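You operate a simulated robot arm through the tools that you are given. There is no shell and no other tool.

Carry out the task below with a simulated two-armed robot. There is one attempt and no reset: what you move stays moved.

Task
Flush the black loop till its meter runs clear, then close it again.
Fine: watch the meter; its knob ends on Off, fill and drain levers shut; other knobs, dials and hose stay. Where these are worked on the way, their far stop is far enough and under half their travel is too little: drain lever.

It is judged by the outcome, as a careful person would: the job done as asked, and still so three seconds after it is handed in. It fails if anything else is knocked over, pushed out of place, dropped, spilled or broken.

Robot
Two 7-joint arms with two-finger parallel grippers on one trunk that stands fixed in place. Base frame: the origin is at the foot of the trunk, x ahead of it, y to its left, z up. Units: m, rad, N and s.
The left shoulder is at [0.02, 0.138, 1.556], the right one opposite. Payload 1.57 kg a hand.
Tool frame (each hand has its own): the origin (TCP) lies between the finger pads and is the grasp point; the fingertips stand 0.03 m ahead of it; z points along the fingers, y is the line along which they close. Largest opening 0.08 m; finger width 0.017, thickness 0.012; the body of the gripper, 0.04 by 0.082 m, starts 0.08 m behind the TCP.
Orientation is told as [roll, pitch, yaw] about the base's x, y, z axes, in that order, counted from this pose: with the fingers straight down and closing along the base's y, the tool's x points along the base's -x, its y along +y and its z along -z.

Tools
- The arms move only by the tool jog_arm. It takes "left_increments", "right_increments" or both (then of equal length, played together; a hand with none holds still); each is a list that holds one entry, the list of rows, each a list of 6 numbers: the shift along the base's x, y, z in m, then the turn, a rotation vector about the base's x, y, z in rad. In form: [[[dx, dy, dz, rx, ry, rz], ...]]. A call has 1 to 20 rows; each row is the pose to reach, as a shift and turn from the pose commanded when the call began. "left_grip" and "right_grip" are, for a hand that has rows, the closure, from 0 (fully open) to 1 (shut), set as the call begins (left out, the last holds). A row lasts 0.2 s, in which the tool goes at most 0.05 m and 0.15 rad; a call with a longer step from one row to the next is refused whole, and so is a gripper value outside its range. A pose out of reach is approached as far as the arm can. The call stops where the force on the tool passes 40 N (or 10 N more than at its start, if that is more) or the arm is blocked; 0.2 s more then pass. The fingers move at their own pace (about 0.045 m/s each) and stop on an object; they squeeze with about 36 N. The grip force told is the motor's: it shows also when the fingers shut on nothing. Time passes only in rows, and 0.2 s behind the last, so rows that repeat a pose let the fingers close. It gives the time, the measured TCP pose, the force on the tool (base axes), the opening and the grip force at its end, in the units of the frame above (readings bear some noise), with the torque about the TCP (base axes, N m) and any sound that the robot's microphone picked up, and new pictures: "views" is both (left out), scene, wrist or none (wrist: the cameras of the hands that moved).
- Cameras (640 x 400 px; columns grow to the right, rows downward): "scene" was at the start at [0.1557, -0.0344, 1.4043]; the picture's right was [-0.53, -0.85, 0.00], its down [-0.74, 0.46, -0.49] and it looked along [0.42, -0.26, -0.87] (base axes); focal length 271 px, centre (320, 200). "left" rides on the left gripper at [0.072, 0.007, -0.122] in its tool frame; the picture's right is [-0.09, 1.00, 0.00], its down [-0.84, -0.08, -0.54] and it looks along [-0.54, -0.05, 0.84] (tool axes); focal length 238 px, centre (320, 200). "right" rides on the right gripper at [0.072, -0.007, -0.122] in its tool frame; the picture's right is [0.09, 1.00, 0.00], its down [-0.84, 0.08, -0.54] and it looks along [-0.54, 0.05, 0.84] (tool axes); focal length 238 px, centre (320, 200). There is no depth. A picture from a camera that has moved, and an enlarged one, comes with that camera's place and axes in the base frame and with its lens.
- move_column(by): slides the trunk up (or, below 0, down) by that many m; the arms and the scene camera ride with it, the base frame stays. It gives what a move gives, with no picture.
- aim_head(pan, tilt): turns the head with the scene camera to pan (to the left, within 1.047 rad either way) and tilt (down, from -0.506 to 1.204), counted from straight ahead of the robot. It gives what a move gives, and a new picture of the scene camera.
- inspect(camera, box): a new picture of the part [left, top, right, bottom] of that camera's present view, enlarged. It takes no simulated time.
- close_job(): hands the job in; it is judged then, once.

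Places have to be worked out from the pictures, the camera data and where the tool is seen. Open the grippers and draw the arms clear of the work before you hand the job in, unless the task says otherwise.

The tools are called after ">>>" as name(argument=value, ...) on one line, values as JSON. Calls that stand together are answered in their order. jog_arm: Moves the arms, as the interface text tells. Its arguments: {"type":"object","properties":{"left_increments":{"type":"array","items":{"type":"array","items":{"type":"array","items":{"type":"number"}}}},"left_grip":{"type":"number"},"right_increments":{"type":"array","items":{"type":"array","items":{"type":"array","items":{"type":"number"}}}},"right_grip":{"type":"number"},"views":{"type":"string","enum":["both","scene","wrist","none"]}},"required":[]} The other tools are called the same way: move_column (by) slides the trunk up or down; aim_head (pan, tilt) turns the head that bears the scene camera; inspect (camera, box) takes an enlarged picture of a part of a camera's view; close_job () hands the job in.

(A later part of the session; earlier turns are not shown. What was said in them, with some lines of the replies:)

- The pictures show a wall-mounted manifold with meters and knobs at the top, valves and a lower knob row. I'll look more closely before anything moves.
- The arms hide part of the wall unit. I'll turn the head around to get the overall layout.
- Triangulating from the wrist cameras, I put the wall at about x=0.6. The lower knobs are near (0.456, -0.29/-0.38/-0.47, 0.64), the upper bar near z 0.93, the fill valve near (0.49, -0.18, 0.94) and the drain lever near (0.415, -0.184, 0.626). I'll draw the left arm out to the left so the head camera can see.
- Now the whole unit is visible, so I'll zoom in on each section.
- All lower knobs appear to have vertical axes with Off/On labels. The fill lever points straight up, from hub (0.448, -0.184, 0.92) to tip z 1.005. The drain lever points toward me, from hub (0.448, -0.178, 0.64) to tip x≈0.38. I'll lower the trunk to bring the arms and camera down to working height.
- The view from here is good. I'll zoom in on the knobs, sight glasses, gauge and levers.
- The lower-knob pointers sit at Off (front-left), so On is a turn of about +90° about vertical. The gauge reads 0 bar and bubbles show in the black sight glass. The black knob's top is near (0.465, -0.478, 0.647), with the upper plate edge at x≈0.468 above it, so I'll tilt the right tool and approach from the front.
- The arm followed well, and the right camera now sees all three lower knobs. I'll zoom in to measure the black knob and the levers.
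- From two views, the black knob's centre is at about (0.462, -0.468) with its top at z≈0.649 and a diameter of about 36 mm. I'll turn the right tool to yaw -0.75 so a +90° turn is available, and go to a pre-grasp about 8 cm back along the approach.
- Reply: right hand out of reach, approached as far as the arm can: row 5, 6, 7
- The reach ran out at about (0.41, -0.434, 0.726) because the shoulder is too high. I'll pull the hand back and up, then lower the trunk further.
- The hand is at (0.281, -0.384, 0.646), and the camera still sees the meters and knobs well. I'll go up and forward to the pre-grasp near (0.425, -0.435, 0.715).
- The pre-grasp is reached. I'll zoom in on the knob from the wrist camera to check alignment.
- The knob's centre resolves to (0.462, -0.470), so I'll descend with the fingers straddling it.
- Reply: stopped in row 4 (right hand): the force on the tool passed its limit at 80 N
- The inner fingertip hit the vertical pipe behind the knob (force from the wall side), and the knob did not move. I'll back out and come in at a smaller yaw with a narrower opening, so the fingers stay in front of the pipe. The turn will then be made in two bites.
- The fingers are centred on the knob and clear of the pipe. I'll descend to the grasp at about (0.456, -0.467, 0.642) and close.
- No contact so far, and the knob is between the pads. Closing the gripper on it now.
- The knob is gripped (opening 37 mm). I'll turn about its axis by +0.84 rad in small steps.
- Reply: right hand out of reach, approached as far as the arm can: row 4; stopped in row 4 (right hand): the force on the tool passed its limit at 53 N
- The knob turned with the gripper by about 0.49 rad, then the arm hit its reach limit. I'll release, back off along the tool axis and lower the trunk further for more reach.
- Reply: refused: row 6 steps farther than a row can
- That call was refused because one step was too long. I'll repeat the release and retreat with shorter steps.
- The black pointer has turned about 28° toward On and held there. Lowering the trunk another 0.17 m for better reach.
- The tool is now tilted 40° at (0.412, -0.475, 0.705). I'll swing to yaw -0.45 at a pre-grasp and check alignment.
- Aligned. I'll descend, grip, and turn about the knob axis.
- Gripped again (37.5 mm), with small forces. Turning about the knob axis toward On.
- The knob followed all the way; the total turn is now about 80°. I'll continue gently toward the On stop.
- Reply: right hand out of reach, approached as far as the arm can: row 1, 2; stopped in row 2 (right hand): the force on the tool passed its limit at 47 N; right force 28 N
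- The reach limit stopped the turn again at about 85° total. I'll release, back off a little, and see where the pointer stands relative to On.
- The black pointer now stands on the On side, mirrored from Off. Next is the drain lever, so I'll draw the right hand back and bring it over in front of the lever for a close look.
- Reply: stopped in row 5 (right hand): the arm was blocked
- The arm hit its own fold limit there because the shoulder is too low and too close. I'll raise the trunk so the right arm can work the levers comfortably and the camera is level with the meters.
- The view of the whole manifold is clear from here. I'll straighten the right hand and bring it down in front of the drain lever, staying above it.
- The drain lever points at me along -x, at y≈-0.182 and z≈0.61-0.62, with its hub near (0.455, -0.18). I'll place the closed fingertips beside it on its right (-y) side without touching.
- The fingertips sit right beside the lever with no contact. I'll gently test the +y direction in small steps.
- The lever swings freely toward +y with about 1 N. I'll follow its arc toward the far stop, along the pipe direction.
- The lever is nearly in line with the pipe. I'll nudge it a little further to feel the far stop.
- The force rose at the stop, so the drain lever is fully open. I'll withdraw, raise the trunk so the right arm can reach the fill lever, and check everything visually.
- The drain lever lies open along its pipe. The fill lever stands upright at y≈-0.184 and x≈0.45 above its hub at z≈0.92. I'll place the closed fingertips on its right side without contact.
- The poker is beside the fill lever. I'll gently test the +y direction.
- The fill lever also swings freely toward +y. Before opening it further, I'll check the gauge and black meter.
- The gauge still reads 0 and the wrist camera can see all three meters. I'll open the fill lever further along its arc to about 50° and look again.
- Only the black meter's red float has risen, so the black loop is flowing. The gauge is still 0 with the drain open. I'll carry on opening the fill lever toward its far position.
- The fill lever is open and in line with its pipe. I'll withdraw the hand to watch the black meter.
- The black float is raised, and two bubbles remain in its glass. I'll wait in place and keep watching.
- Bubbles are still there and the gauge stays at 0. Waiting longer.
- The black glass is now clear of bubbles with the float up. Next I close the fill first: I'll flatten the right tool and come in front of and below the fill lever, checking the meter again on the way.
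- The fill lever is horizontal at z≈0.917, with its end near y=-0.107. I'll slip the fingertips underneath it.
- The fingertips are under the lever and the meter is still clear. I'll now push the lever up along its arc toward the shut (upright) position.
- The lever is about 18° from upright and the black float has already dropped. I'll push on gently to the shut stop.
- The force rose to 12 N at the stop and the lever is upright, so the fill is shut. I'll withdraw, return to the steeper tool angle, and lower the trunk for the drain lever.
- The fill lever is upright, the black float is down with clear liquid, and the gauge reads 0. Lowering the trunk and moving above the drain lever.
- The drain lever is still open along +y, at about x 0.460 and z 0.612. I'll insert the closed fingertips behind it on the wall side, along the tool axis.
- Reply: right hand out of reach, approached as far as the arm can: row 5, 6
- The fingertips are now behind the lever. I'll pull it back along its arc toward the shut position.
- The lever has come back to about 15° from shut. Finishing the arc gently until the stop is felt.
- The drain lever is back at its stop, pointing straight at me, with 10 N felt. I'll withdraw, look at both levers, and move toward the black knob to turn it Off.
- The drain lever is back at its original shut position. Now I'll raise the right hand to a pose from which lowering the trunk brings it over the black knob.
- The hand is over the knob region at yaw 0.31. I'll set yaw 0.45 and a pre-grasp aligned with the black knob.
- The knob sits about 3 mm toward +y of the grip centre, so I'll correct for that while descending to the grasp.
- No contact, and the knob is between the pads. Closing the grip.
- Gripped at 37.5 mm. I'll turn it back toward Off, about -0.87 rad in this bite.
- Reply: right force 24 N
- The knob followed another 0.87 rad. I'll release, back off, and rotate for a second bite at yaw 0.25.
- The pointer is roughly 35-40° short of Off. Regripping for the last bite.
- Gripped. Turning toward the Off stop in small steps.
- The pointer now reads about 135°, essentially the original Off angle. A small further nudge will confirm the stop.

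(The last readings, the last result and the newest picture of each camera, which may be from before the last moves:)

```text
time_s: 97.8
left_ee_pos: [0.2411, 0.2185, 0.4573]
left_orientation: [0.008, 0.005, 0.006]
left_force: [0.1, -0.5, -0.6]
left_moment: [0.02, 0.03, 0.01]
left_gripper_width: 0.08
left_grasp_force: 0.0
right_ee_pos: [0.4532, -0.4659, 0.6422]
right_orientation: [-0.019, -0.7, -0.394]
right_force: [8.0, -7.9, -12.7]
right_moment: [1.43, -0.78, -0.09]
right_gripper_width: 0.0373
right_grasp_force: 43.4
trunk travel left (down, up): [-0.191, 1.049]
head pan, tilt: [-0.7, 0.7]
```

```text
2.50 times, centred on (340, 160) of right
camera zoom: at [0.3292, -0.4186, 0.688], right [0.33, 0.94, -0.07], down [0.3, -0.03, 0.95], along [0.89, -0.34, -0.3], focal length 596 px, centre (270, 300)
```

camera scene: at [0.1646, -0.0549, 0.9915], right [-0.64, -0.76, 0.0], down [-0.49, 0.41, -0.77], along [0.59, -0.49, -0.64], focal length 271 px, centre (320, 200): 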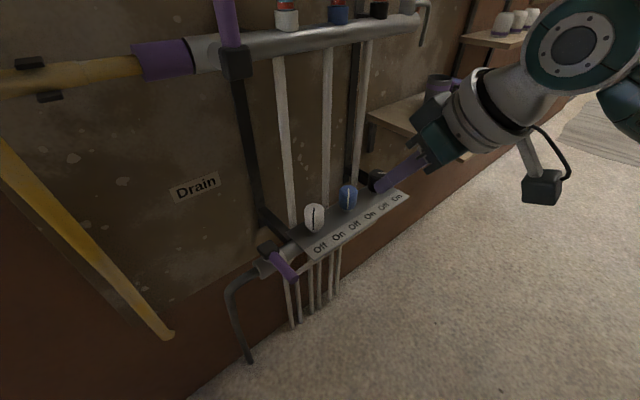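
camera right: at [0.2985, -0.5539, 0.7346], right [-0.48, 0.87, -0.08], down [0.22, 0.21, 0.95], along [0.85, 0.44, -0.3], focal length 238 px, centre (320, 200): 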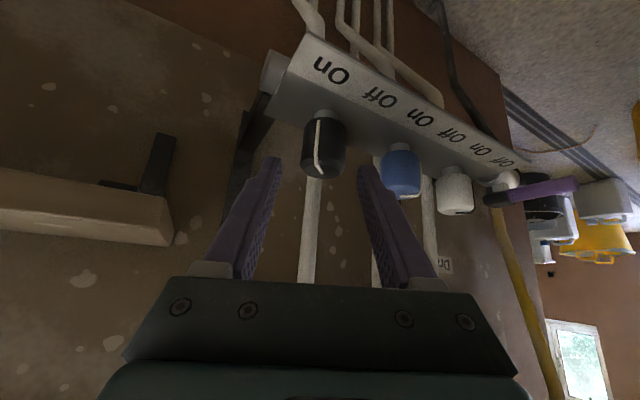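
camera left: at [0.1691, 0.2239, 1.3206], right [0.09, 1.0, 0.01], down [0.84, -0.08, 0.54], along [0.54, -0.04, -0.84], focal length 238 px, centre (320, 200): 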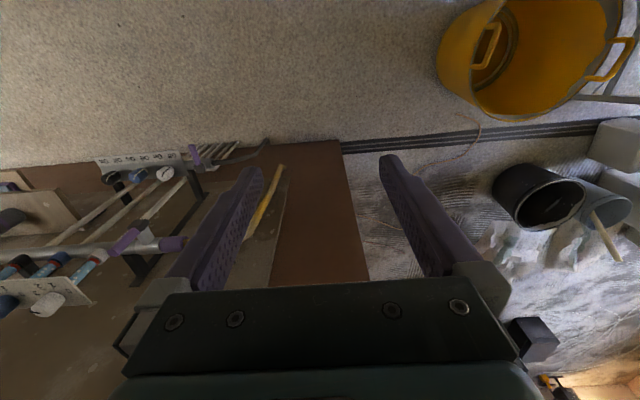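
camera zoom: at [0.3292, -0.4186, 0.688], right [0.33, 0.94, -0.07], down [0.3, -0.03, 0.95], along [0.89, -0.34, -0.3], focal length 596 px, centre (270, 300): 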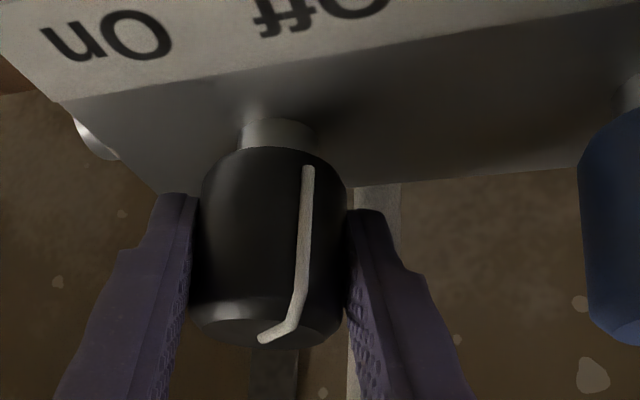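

The total return turn now matches the opening turn (about 1.5 rad). I'll release, back away, and compare the black pointer with the blue and white ones.

>>> jog_arm(right_increments=[[[0, 0, 0, 0, 0, 0], [0, 0, 0, 0, 0, 0], [-0.012, 0.005, 0.0155, 0, 0, 0], [-0.024, 0.01, 0.031, 0, 0, 0], [-0.035, 0.0145, 0.047, 0, 0, 0], [-0.045, 0.01, 0.06, 0, 0, 0.13], [-0.055, 0.0, 0.07, 0, 0, 0.26], [-0.065, -0.01, 0.075, 0, 0, 0.39]]], right_grip=0.3, views="both")

>>> inspect(camera="right", box=[230, 40, 450, 180])

>>> aim_head(pan=-0.75, tilt=0.2)

>>> inspect(camera="scene", box=[270, 160, 430, 270])

```text
time_s: 99.6
left_ee_pos: [0.2404, 0.2179, 0.4572]
left_orientation: [0.006, 0.006, 0.005]
left_force: [-0.5, 0.7, -0.5]
left_moment: [0.0, 0.0, 0.0]
left_gripper_width: 0.0801
left_grasp_force: 0.2
right_ee_pos: [0.3868, -0.4768, 0.717]
right_orientation: [-0.019, -0.699, 0.002]
right_force: [0.0, 0.6, 0.3]
right_moment: [0.02, 0.01, -0.02]
right_gripper_width: 0.0559
right_grasp_force: 0.0
trunk travel left (down, up): [-0.191, 1.049]
head pan, tilt: [-0.7, 0.7]
camera scene: at [0.1643, -0.0546, 0.6915], right [-0.64, -0.76, 0.0], down [-0.49, 0.41, -0.77], along [0.58, -0.49, -0.64], focal length 271 px, centre (320, 200)
camera right: at [0.2549, -0.4801, 0.7633], right [-0.06, 1.0, -0.08], down [0.29, 0.09, 0.95], along [0.95, 0.03, -0.3], focal length 238 px, centre (320, 200)
```

scene: 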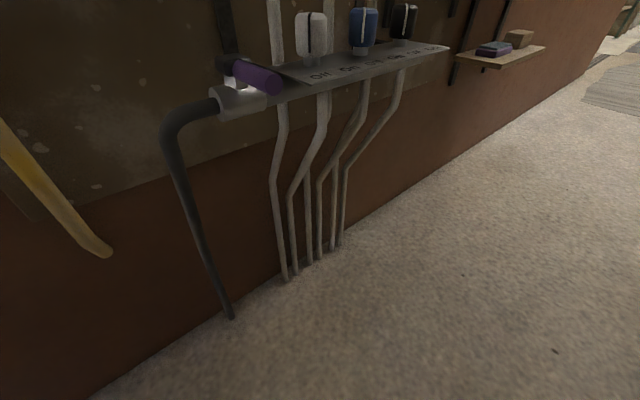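
right: 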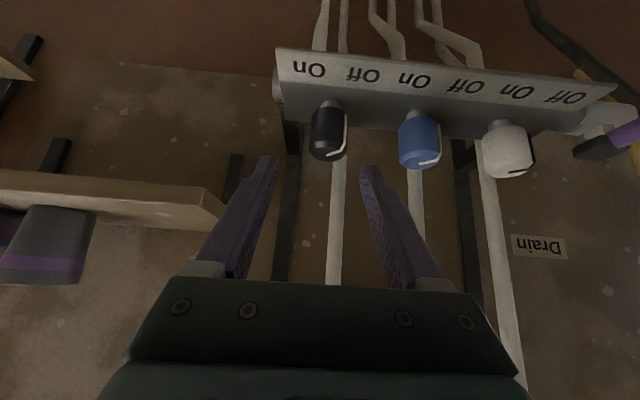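

```text
2.86 times, centred on (340, 110) of right
camera zoom: at [0.2549, -0.4801, 0.7633], right [-0.06, 1.0, -0.08], down [0.29, 0.09, 0.95], along [0.95, 0.03, -0.3], focal length 681 px, centre (263, 457)
```

zoom: 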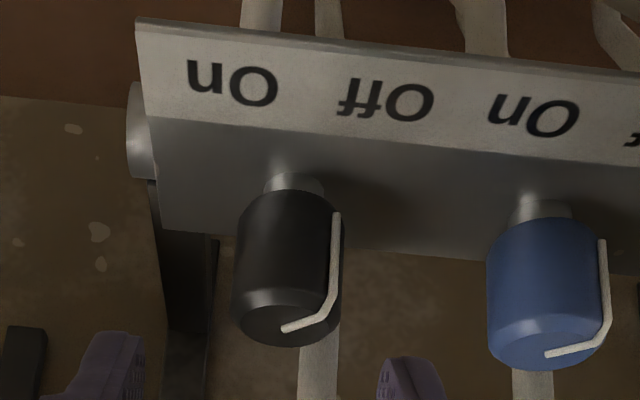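

```text
time_s: 100.6
left_ee_pos: [0.2406, 0.2187, 0.4582]
left_orientation: [0.006, 0.006, 0.005]
left_force: [0.6, 0.3, 0.0]
left_moment: [-0.02, 0.02, 0.0]
left_gripper_width: 0.0799
left_grasp_force: 0.0
right_ee_pos: [0.3882, -0.4752, 0.7176]
right_orientation: [-0.02, -0.699, -0.003]
right_force: [0.0, -0.4, 0.4]
right_moment: [-0.02, 0.0, 0.0]
right_gripper_width: 0.0561
right_grasp_force: 0.2
trunk travel left (down, up): [-0.191, 1.049]
head pan, tilt: [-0.75, 0.201]
camera scene: at [0.1677, -0.0631, 0.7368], right [-0.68, -0.73, 0.0], down [-0.15, 0.14, -0.98], along [0.72, -0.67, -0.2], focal length 271 px, centre (320, 200)
```

scene: 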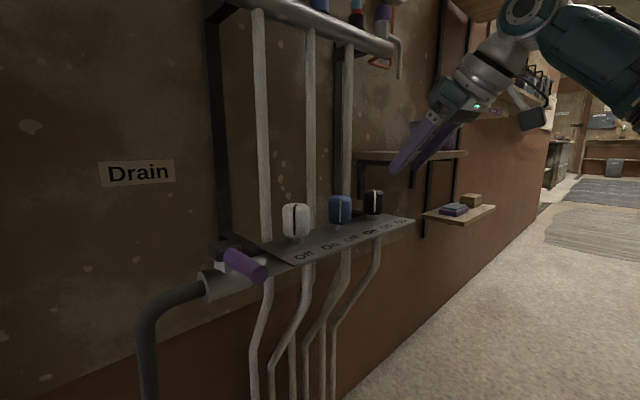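

```text
3.64 times, centred on (350, 215) of scene
camera zoom: at [0.1677, -0.0631, 0.7368], right [-0.68, -0.73, 0.0], down [-0.15, 0.14, -0.98], along [0.72, -0.67, -0.2], focal length 986 px, centre (211, 146)
```

zoom: 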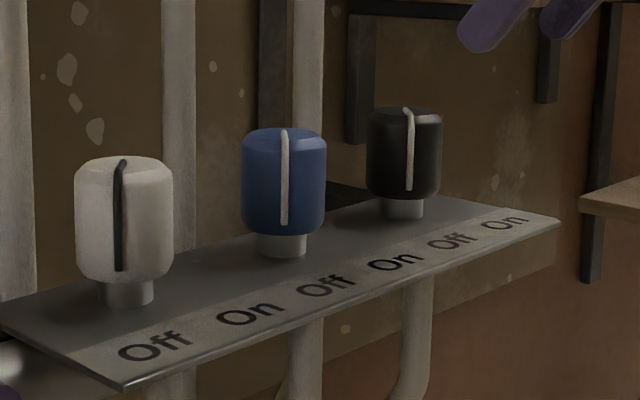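

The black pointer offset matches its original Off picture to within a degree or so, and it lines up with the blue and white pointers. I'll open the gripper, draw the hand back, and raise the trunk for a full final check.

>>> jog_arm(right_increments=[[[-0.03, 0.0, 0.01, 0, 0, 0], [-0.06, 0.0, 0.02, 0, 0, 0]]], right_grip=0, views="none")

>>> move_column(by=0.38)

>>> aim_head(pan=-0.75, tilt=0.45)

>>> inspect(camera="scene", box=[240, 270, 400, 370])

>>> inspect(camera="scene", box=[240, 80, 400, 190])

>>> inspect(camera="scene", box=[370, 40, 420, 90])

>>> inspect(camera="scene", box=[180, 150, 300, 400])

```text
time_s: 101.2
left_ee_pos: [0.2408, 0.2187, 0.4574]
left_orientation: [0.006, 0.005, 0.007]
left_force: [0.1, 0.3, -0.5]
left_moment: [-0.01, 0.0, -0.01]
left_gripper_width: 0.08
left_grasp_force: 0.1
right_ee_pos: [0.3255, -0.4775, 0.7364]
right_orientation: [-0.02, -0.698, -0.001]
right_force: [-0.9, 0.5, -0.3]
right_moment: [-0.05, -0.02, -0.01]
right_gripper_width: 0.0801
right_grasp_force: 0.0
trunk travel left (down, up): [-0.191, 1.049]
head pan, tilt: [-0.75, 0.201]
```

```text
time_s: 104.8
left_ee_pos: [0.2405, 0.2191, 0.8378]
left_orientation: [0.008, 0.005, 0.005]
left_force: [0.5, -0.7, -0.1]
left_moment: [-0.01, -0.02, 0.05]
left_gripper_width: 0.0798
left_grasp_force: 0.1
right_ee_pos: [0.3266, -0.4779, 1.1171]
right_orientation: [-0.02, -0.7, -0.001]
right_force: [0.1, 0.5, -0.1]
right_moment: [0.0, -0.04, -0.02]
right_gripper_width: 0.0799
right_grasp_force: 0.0
trunk travel left (down, up): [-0.571, 0.669]
head pan, tilt: [-0.75, 0.201]
```

```text
time_s: 105.6
left_ee_pos: [0.2408, 0.2186, 0.8378]
left_orientation: [0.007, 0.005, 0.006]
left_force: [0.6, -0.1, 0.1]
left_moment: [0.0, 0.01, 0.0]
left_gripper_width: 0.08
left_grasp_force: 0.1
right_ee_pos: [0.3254, -0.4785, 1.1155]
right_orientation: [-0.021, -0.698, -0.001]
right_force: [0.4, 0.2, 0.4]
right_moment: [0.03, 0.0, 0.0]
right_gripper_width: 0.08
right_grasp_force: 0.0
trunk travel left (down, up): [-0.571, 0.669]
head pan, tilt: [-0.75, 0.45]
camera scene: at [0.1668, -0.0622, 1.0937], right [-0.68, -0.73, 0.0], down [-0.32, 0.3, -0.9], along [0.66, -0.61, -0.43], focal length 271 px, centre (320, 200)
```

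scene: 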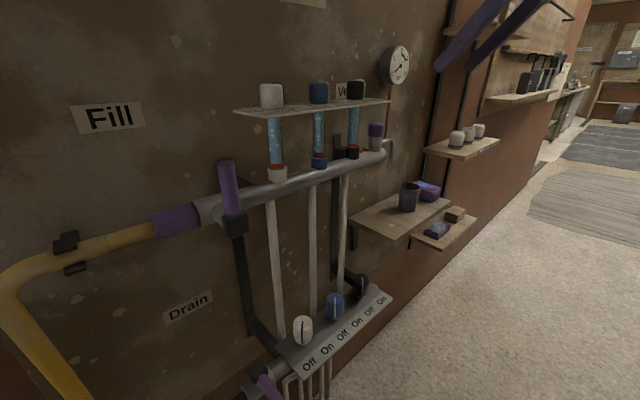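

```text
4.00 times, centred on (320, 320) of scene
camera zoom: at [0.1668, -0.0622, 1.0937], right [-0.68, -0.73, 0.0], down [-0.32, 0.3, -0.9], along [0.66, -0.61, -0.43], focal length 1085 px, centre (320, -280)
```

zoom: 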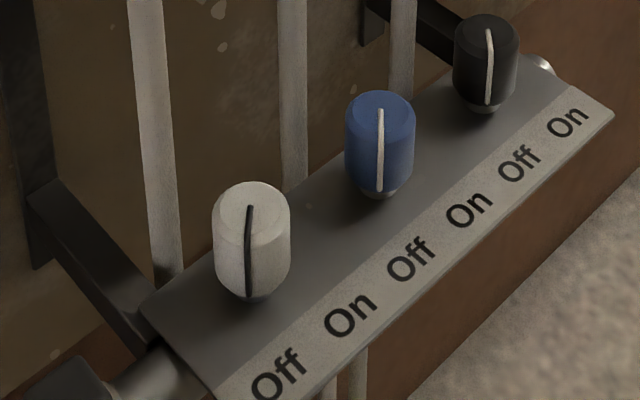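

```text
3.64 times, centred on (320, 135) of scene
camera zoom: at [0.1668, -0.0622, 1.0937], right [-0.68, -0.73, 0.0], down [-0.32, 0.3, -0.9], along [0.66, -0.61, -0.43], focal length 986 px, centre (320, 436)
```

zoom: 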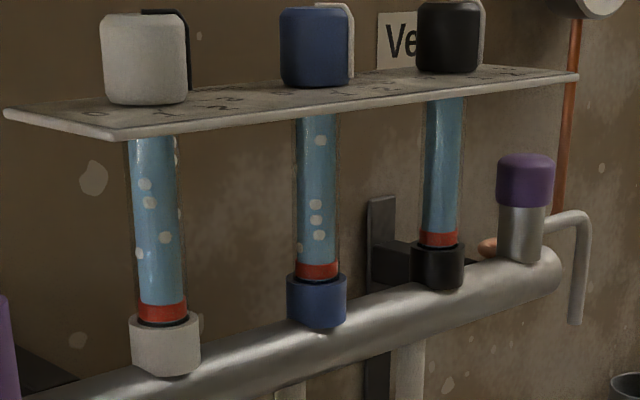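

```text
8.00 times, centred on (395, 65) of scene
camera zoom: at [0.1668, -0.0622, 1.0937], right [-0.68, -0.73, 0.0], down [-0.32, 0.3, -0.9], along [0.66, -0.61, -0.43], focal length 2169 px, centre (-280, 1280)
```

zoom: 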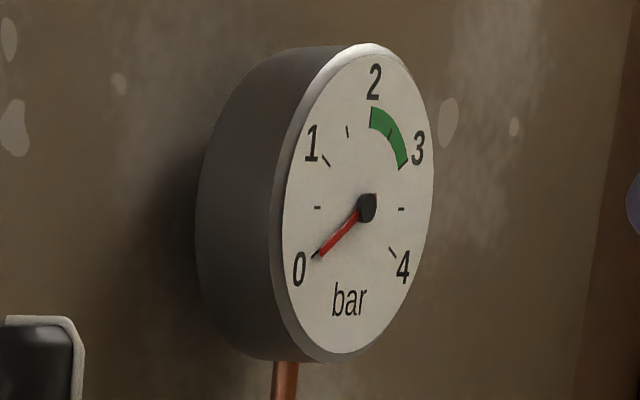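

```text
1.60 times, centred on (240, 275) of scene
camera zoom: at [0.1668, -0.0622, 1.0937], right [-0.68, -0.73, 0.0], down [-0.32, 0.3, -0.9], along [0.66, -0.61, -0.43], focal length 434 px, centre (448, 80)
```

zoom: 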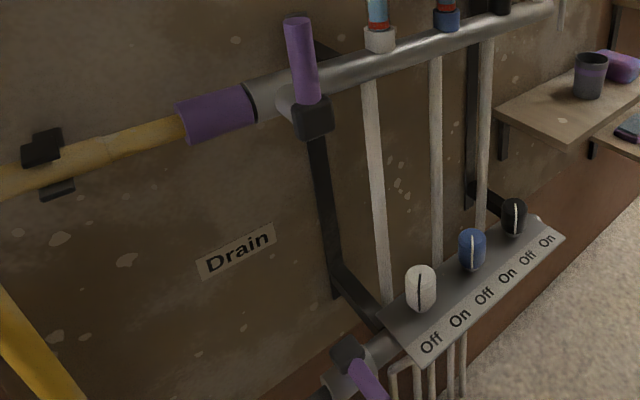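

Everything matches: the black glass is clear, all floats are down, all three knobs are at Off, the gauge is 0, and the dials and hose are unchanged. I'll draw the right arm clear to a rest pose.

>>> jog_arm(right_increments=[[[-0.02, 0.0, -0.03, 0, 0.1, 0], [-0.04, 0.02, -0.065, 0, 0.2, 0], [-0.055, 0.045, -0.1, 0, 0.3, 0], [-0.07, 0.07, -0.135, 0, 0.4, 0], [-0.08, 0.095, -0.17, 0, 0.5, 0], [-0.09, 0.12, -0.2, 0, 0.6, 0], [-0.1, 0.15, -0.23, 0, 0.7, 0], [-0.105, 0.18, -0.265, 0, 0.7, 0], [-0.105, 0.208, -0.296, 0, 0.7, 0]]], right_grip=0, views="none")

>>> aim_head(pan=-0.6, tilt=0.75)

>>> inspect(camera="right", box=[200, 180, 400, 290])

>>> inspect(camera="scene", box=[180, 200, 360, 360])

```text
time_s: 107.6
left_ee_pos: [0.2406, 0.2186, 0.8384]
left_orientation: [0.007, 0.005, 0.006]
left_force: [-0.6, 0.1, -0.2]
left_moment: [-0.04, 0.0, 0.02]
left_gripper_width: 0.0799
left_grasp_force: 0.0
right_ee_pos: [0.2197, -0.2688, 0.82]
right_orientation: [-0.021, -0.001, 0.0]
right_force: [0.5, -0.3, -0.6]
right_moment: [-0.03, 0.0, -0.03]
right_gripper_width: 0.0802
right_grasp_force: 0.0
trunk travel left (down, up): [-0.571, 0.669]
head pan, tilt: [-0.75, 0.45]
```

```text
time_s: 108.4
left_ee_pos: [0.2394, 0.2185, 0.8377]
left_orientation: [0.007, 0.005, 0.003]
left_force: [0.4, 0.2, -0.6]
left_moment: [0.01, 0.04, 0.02]
left_gripper_width: 0.0797
left_grasp_force: 0.0
right_ee_pos: [0.2211, -0.2703, 0.8215]
right_orientation: [-0.02, 0.001, 0.001]
right_force: [0.0, -0.9, -0.4]
right_moment: [-0.01, 0.03, 0.02]
right_gripper_width: 0.0798
right_grasp_force: 0.1
trunk travel left (down, up): [-0.571, 0.669]
head pan, tilt: [-0.6, 0.75]
camera scene: at [0.1679, -0.0464, 1.0673], right [-0.57, -0.82, 0.0], down [-0.56, 0.39, -0.73], along [0.6, -0.41, -0.68], focal length 271 px, centre (320, 200)
```

scene: 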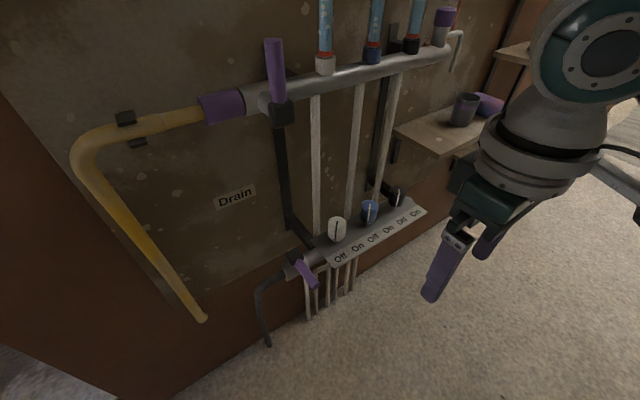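

```text
3.20 times, centred on (300, 235) of right
camera zoom: at [0.149, -0.2725, 0.9427], right [-0.09, 1.0, -0.02], down [0.84, 0.09, 0.54], along [0.54, 0.03, -0.84], focal length 763 px, centre (384, 88)
```

zoom: 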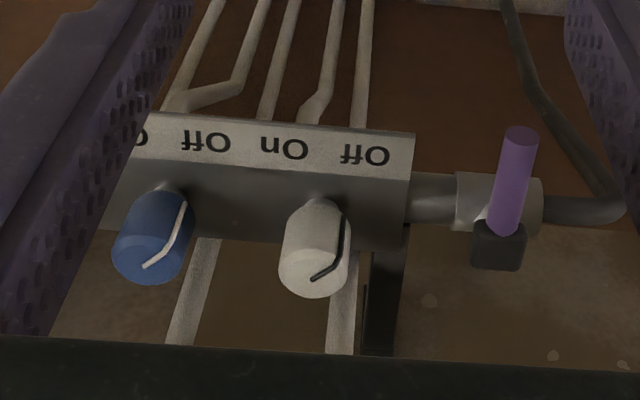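

```text
2.50 times, centred on (270, 280) of scene
camera zoom: at [0.1679, -0.0464, 1.0673], right [-0.57, -0.82, 0.0], down [-0.56, 0.39, -0.73], along [0.6, -0.41, -0.68], focal length 678 px, centre (445, 0)
```

zoom: 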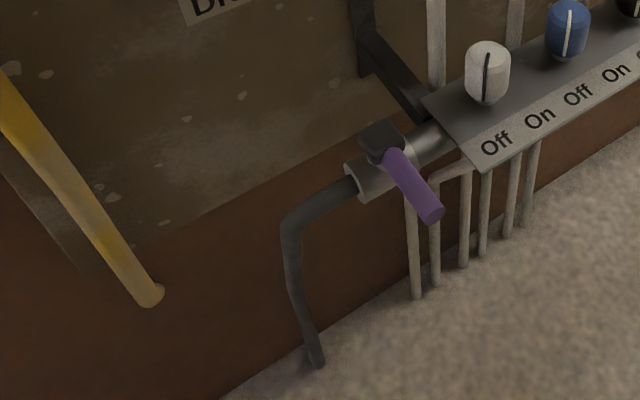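

The drain lever's appearance matches the initial picture, the fill lever is upright, all knobs are Off, and both arms are clear with open grippers. Handing the job in.

>>> close_job()

```text
The job is handed in.
```

I flushed the black loop until its meter ran clear, then closed it again, and the job is handed in.

- **Flush:** I turned the black knob to On and opened the drain lever to its far stop. I then opened the fill lever until it lay in line with its pipe. The black meter's float rose, and its bubbles were gone after about 8 seconds of flow.
- **Closing:** I shut the fill lever first, then the drain lever, feeling the stop on each. The black knob is back on Off: its pointer matches its starting picture to within a degree or so.
- **Rest of the unit:** In the final pictures the other two knobs, the dials, the hose and the shelf items look as they did at the start. The gauge read 0 bar every time I checked it.

On the first approach to the black knob, a fingertip hit the pipe behind it and the move stopped at 80 N. Nothing shifted that I could see. Both arms are drawn clear with the grippers open.
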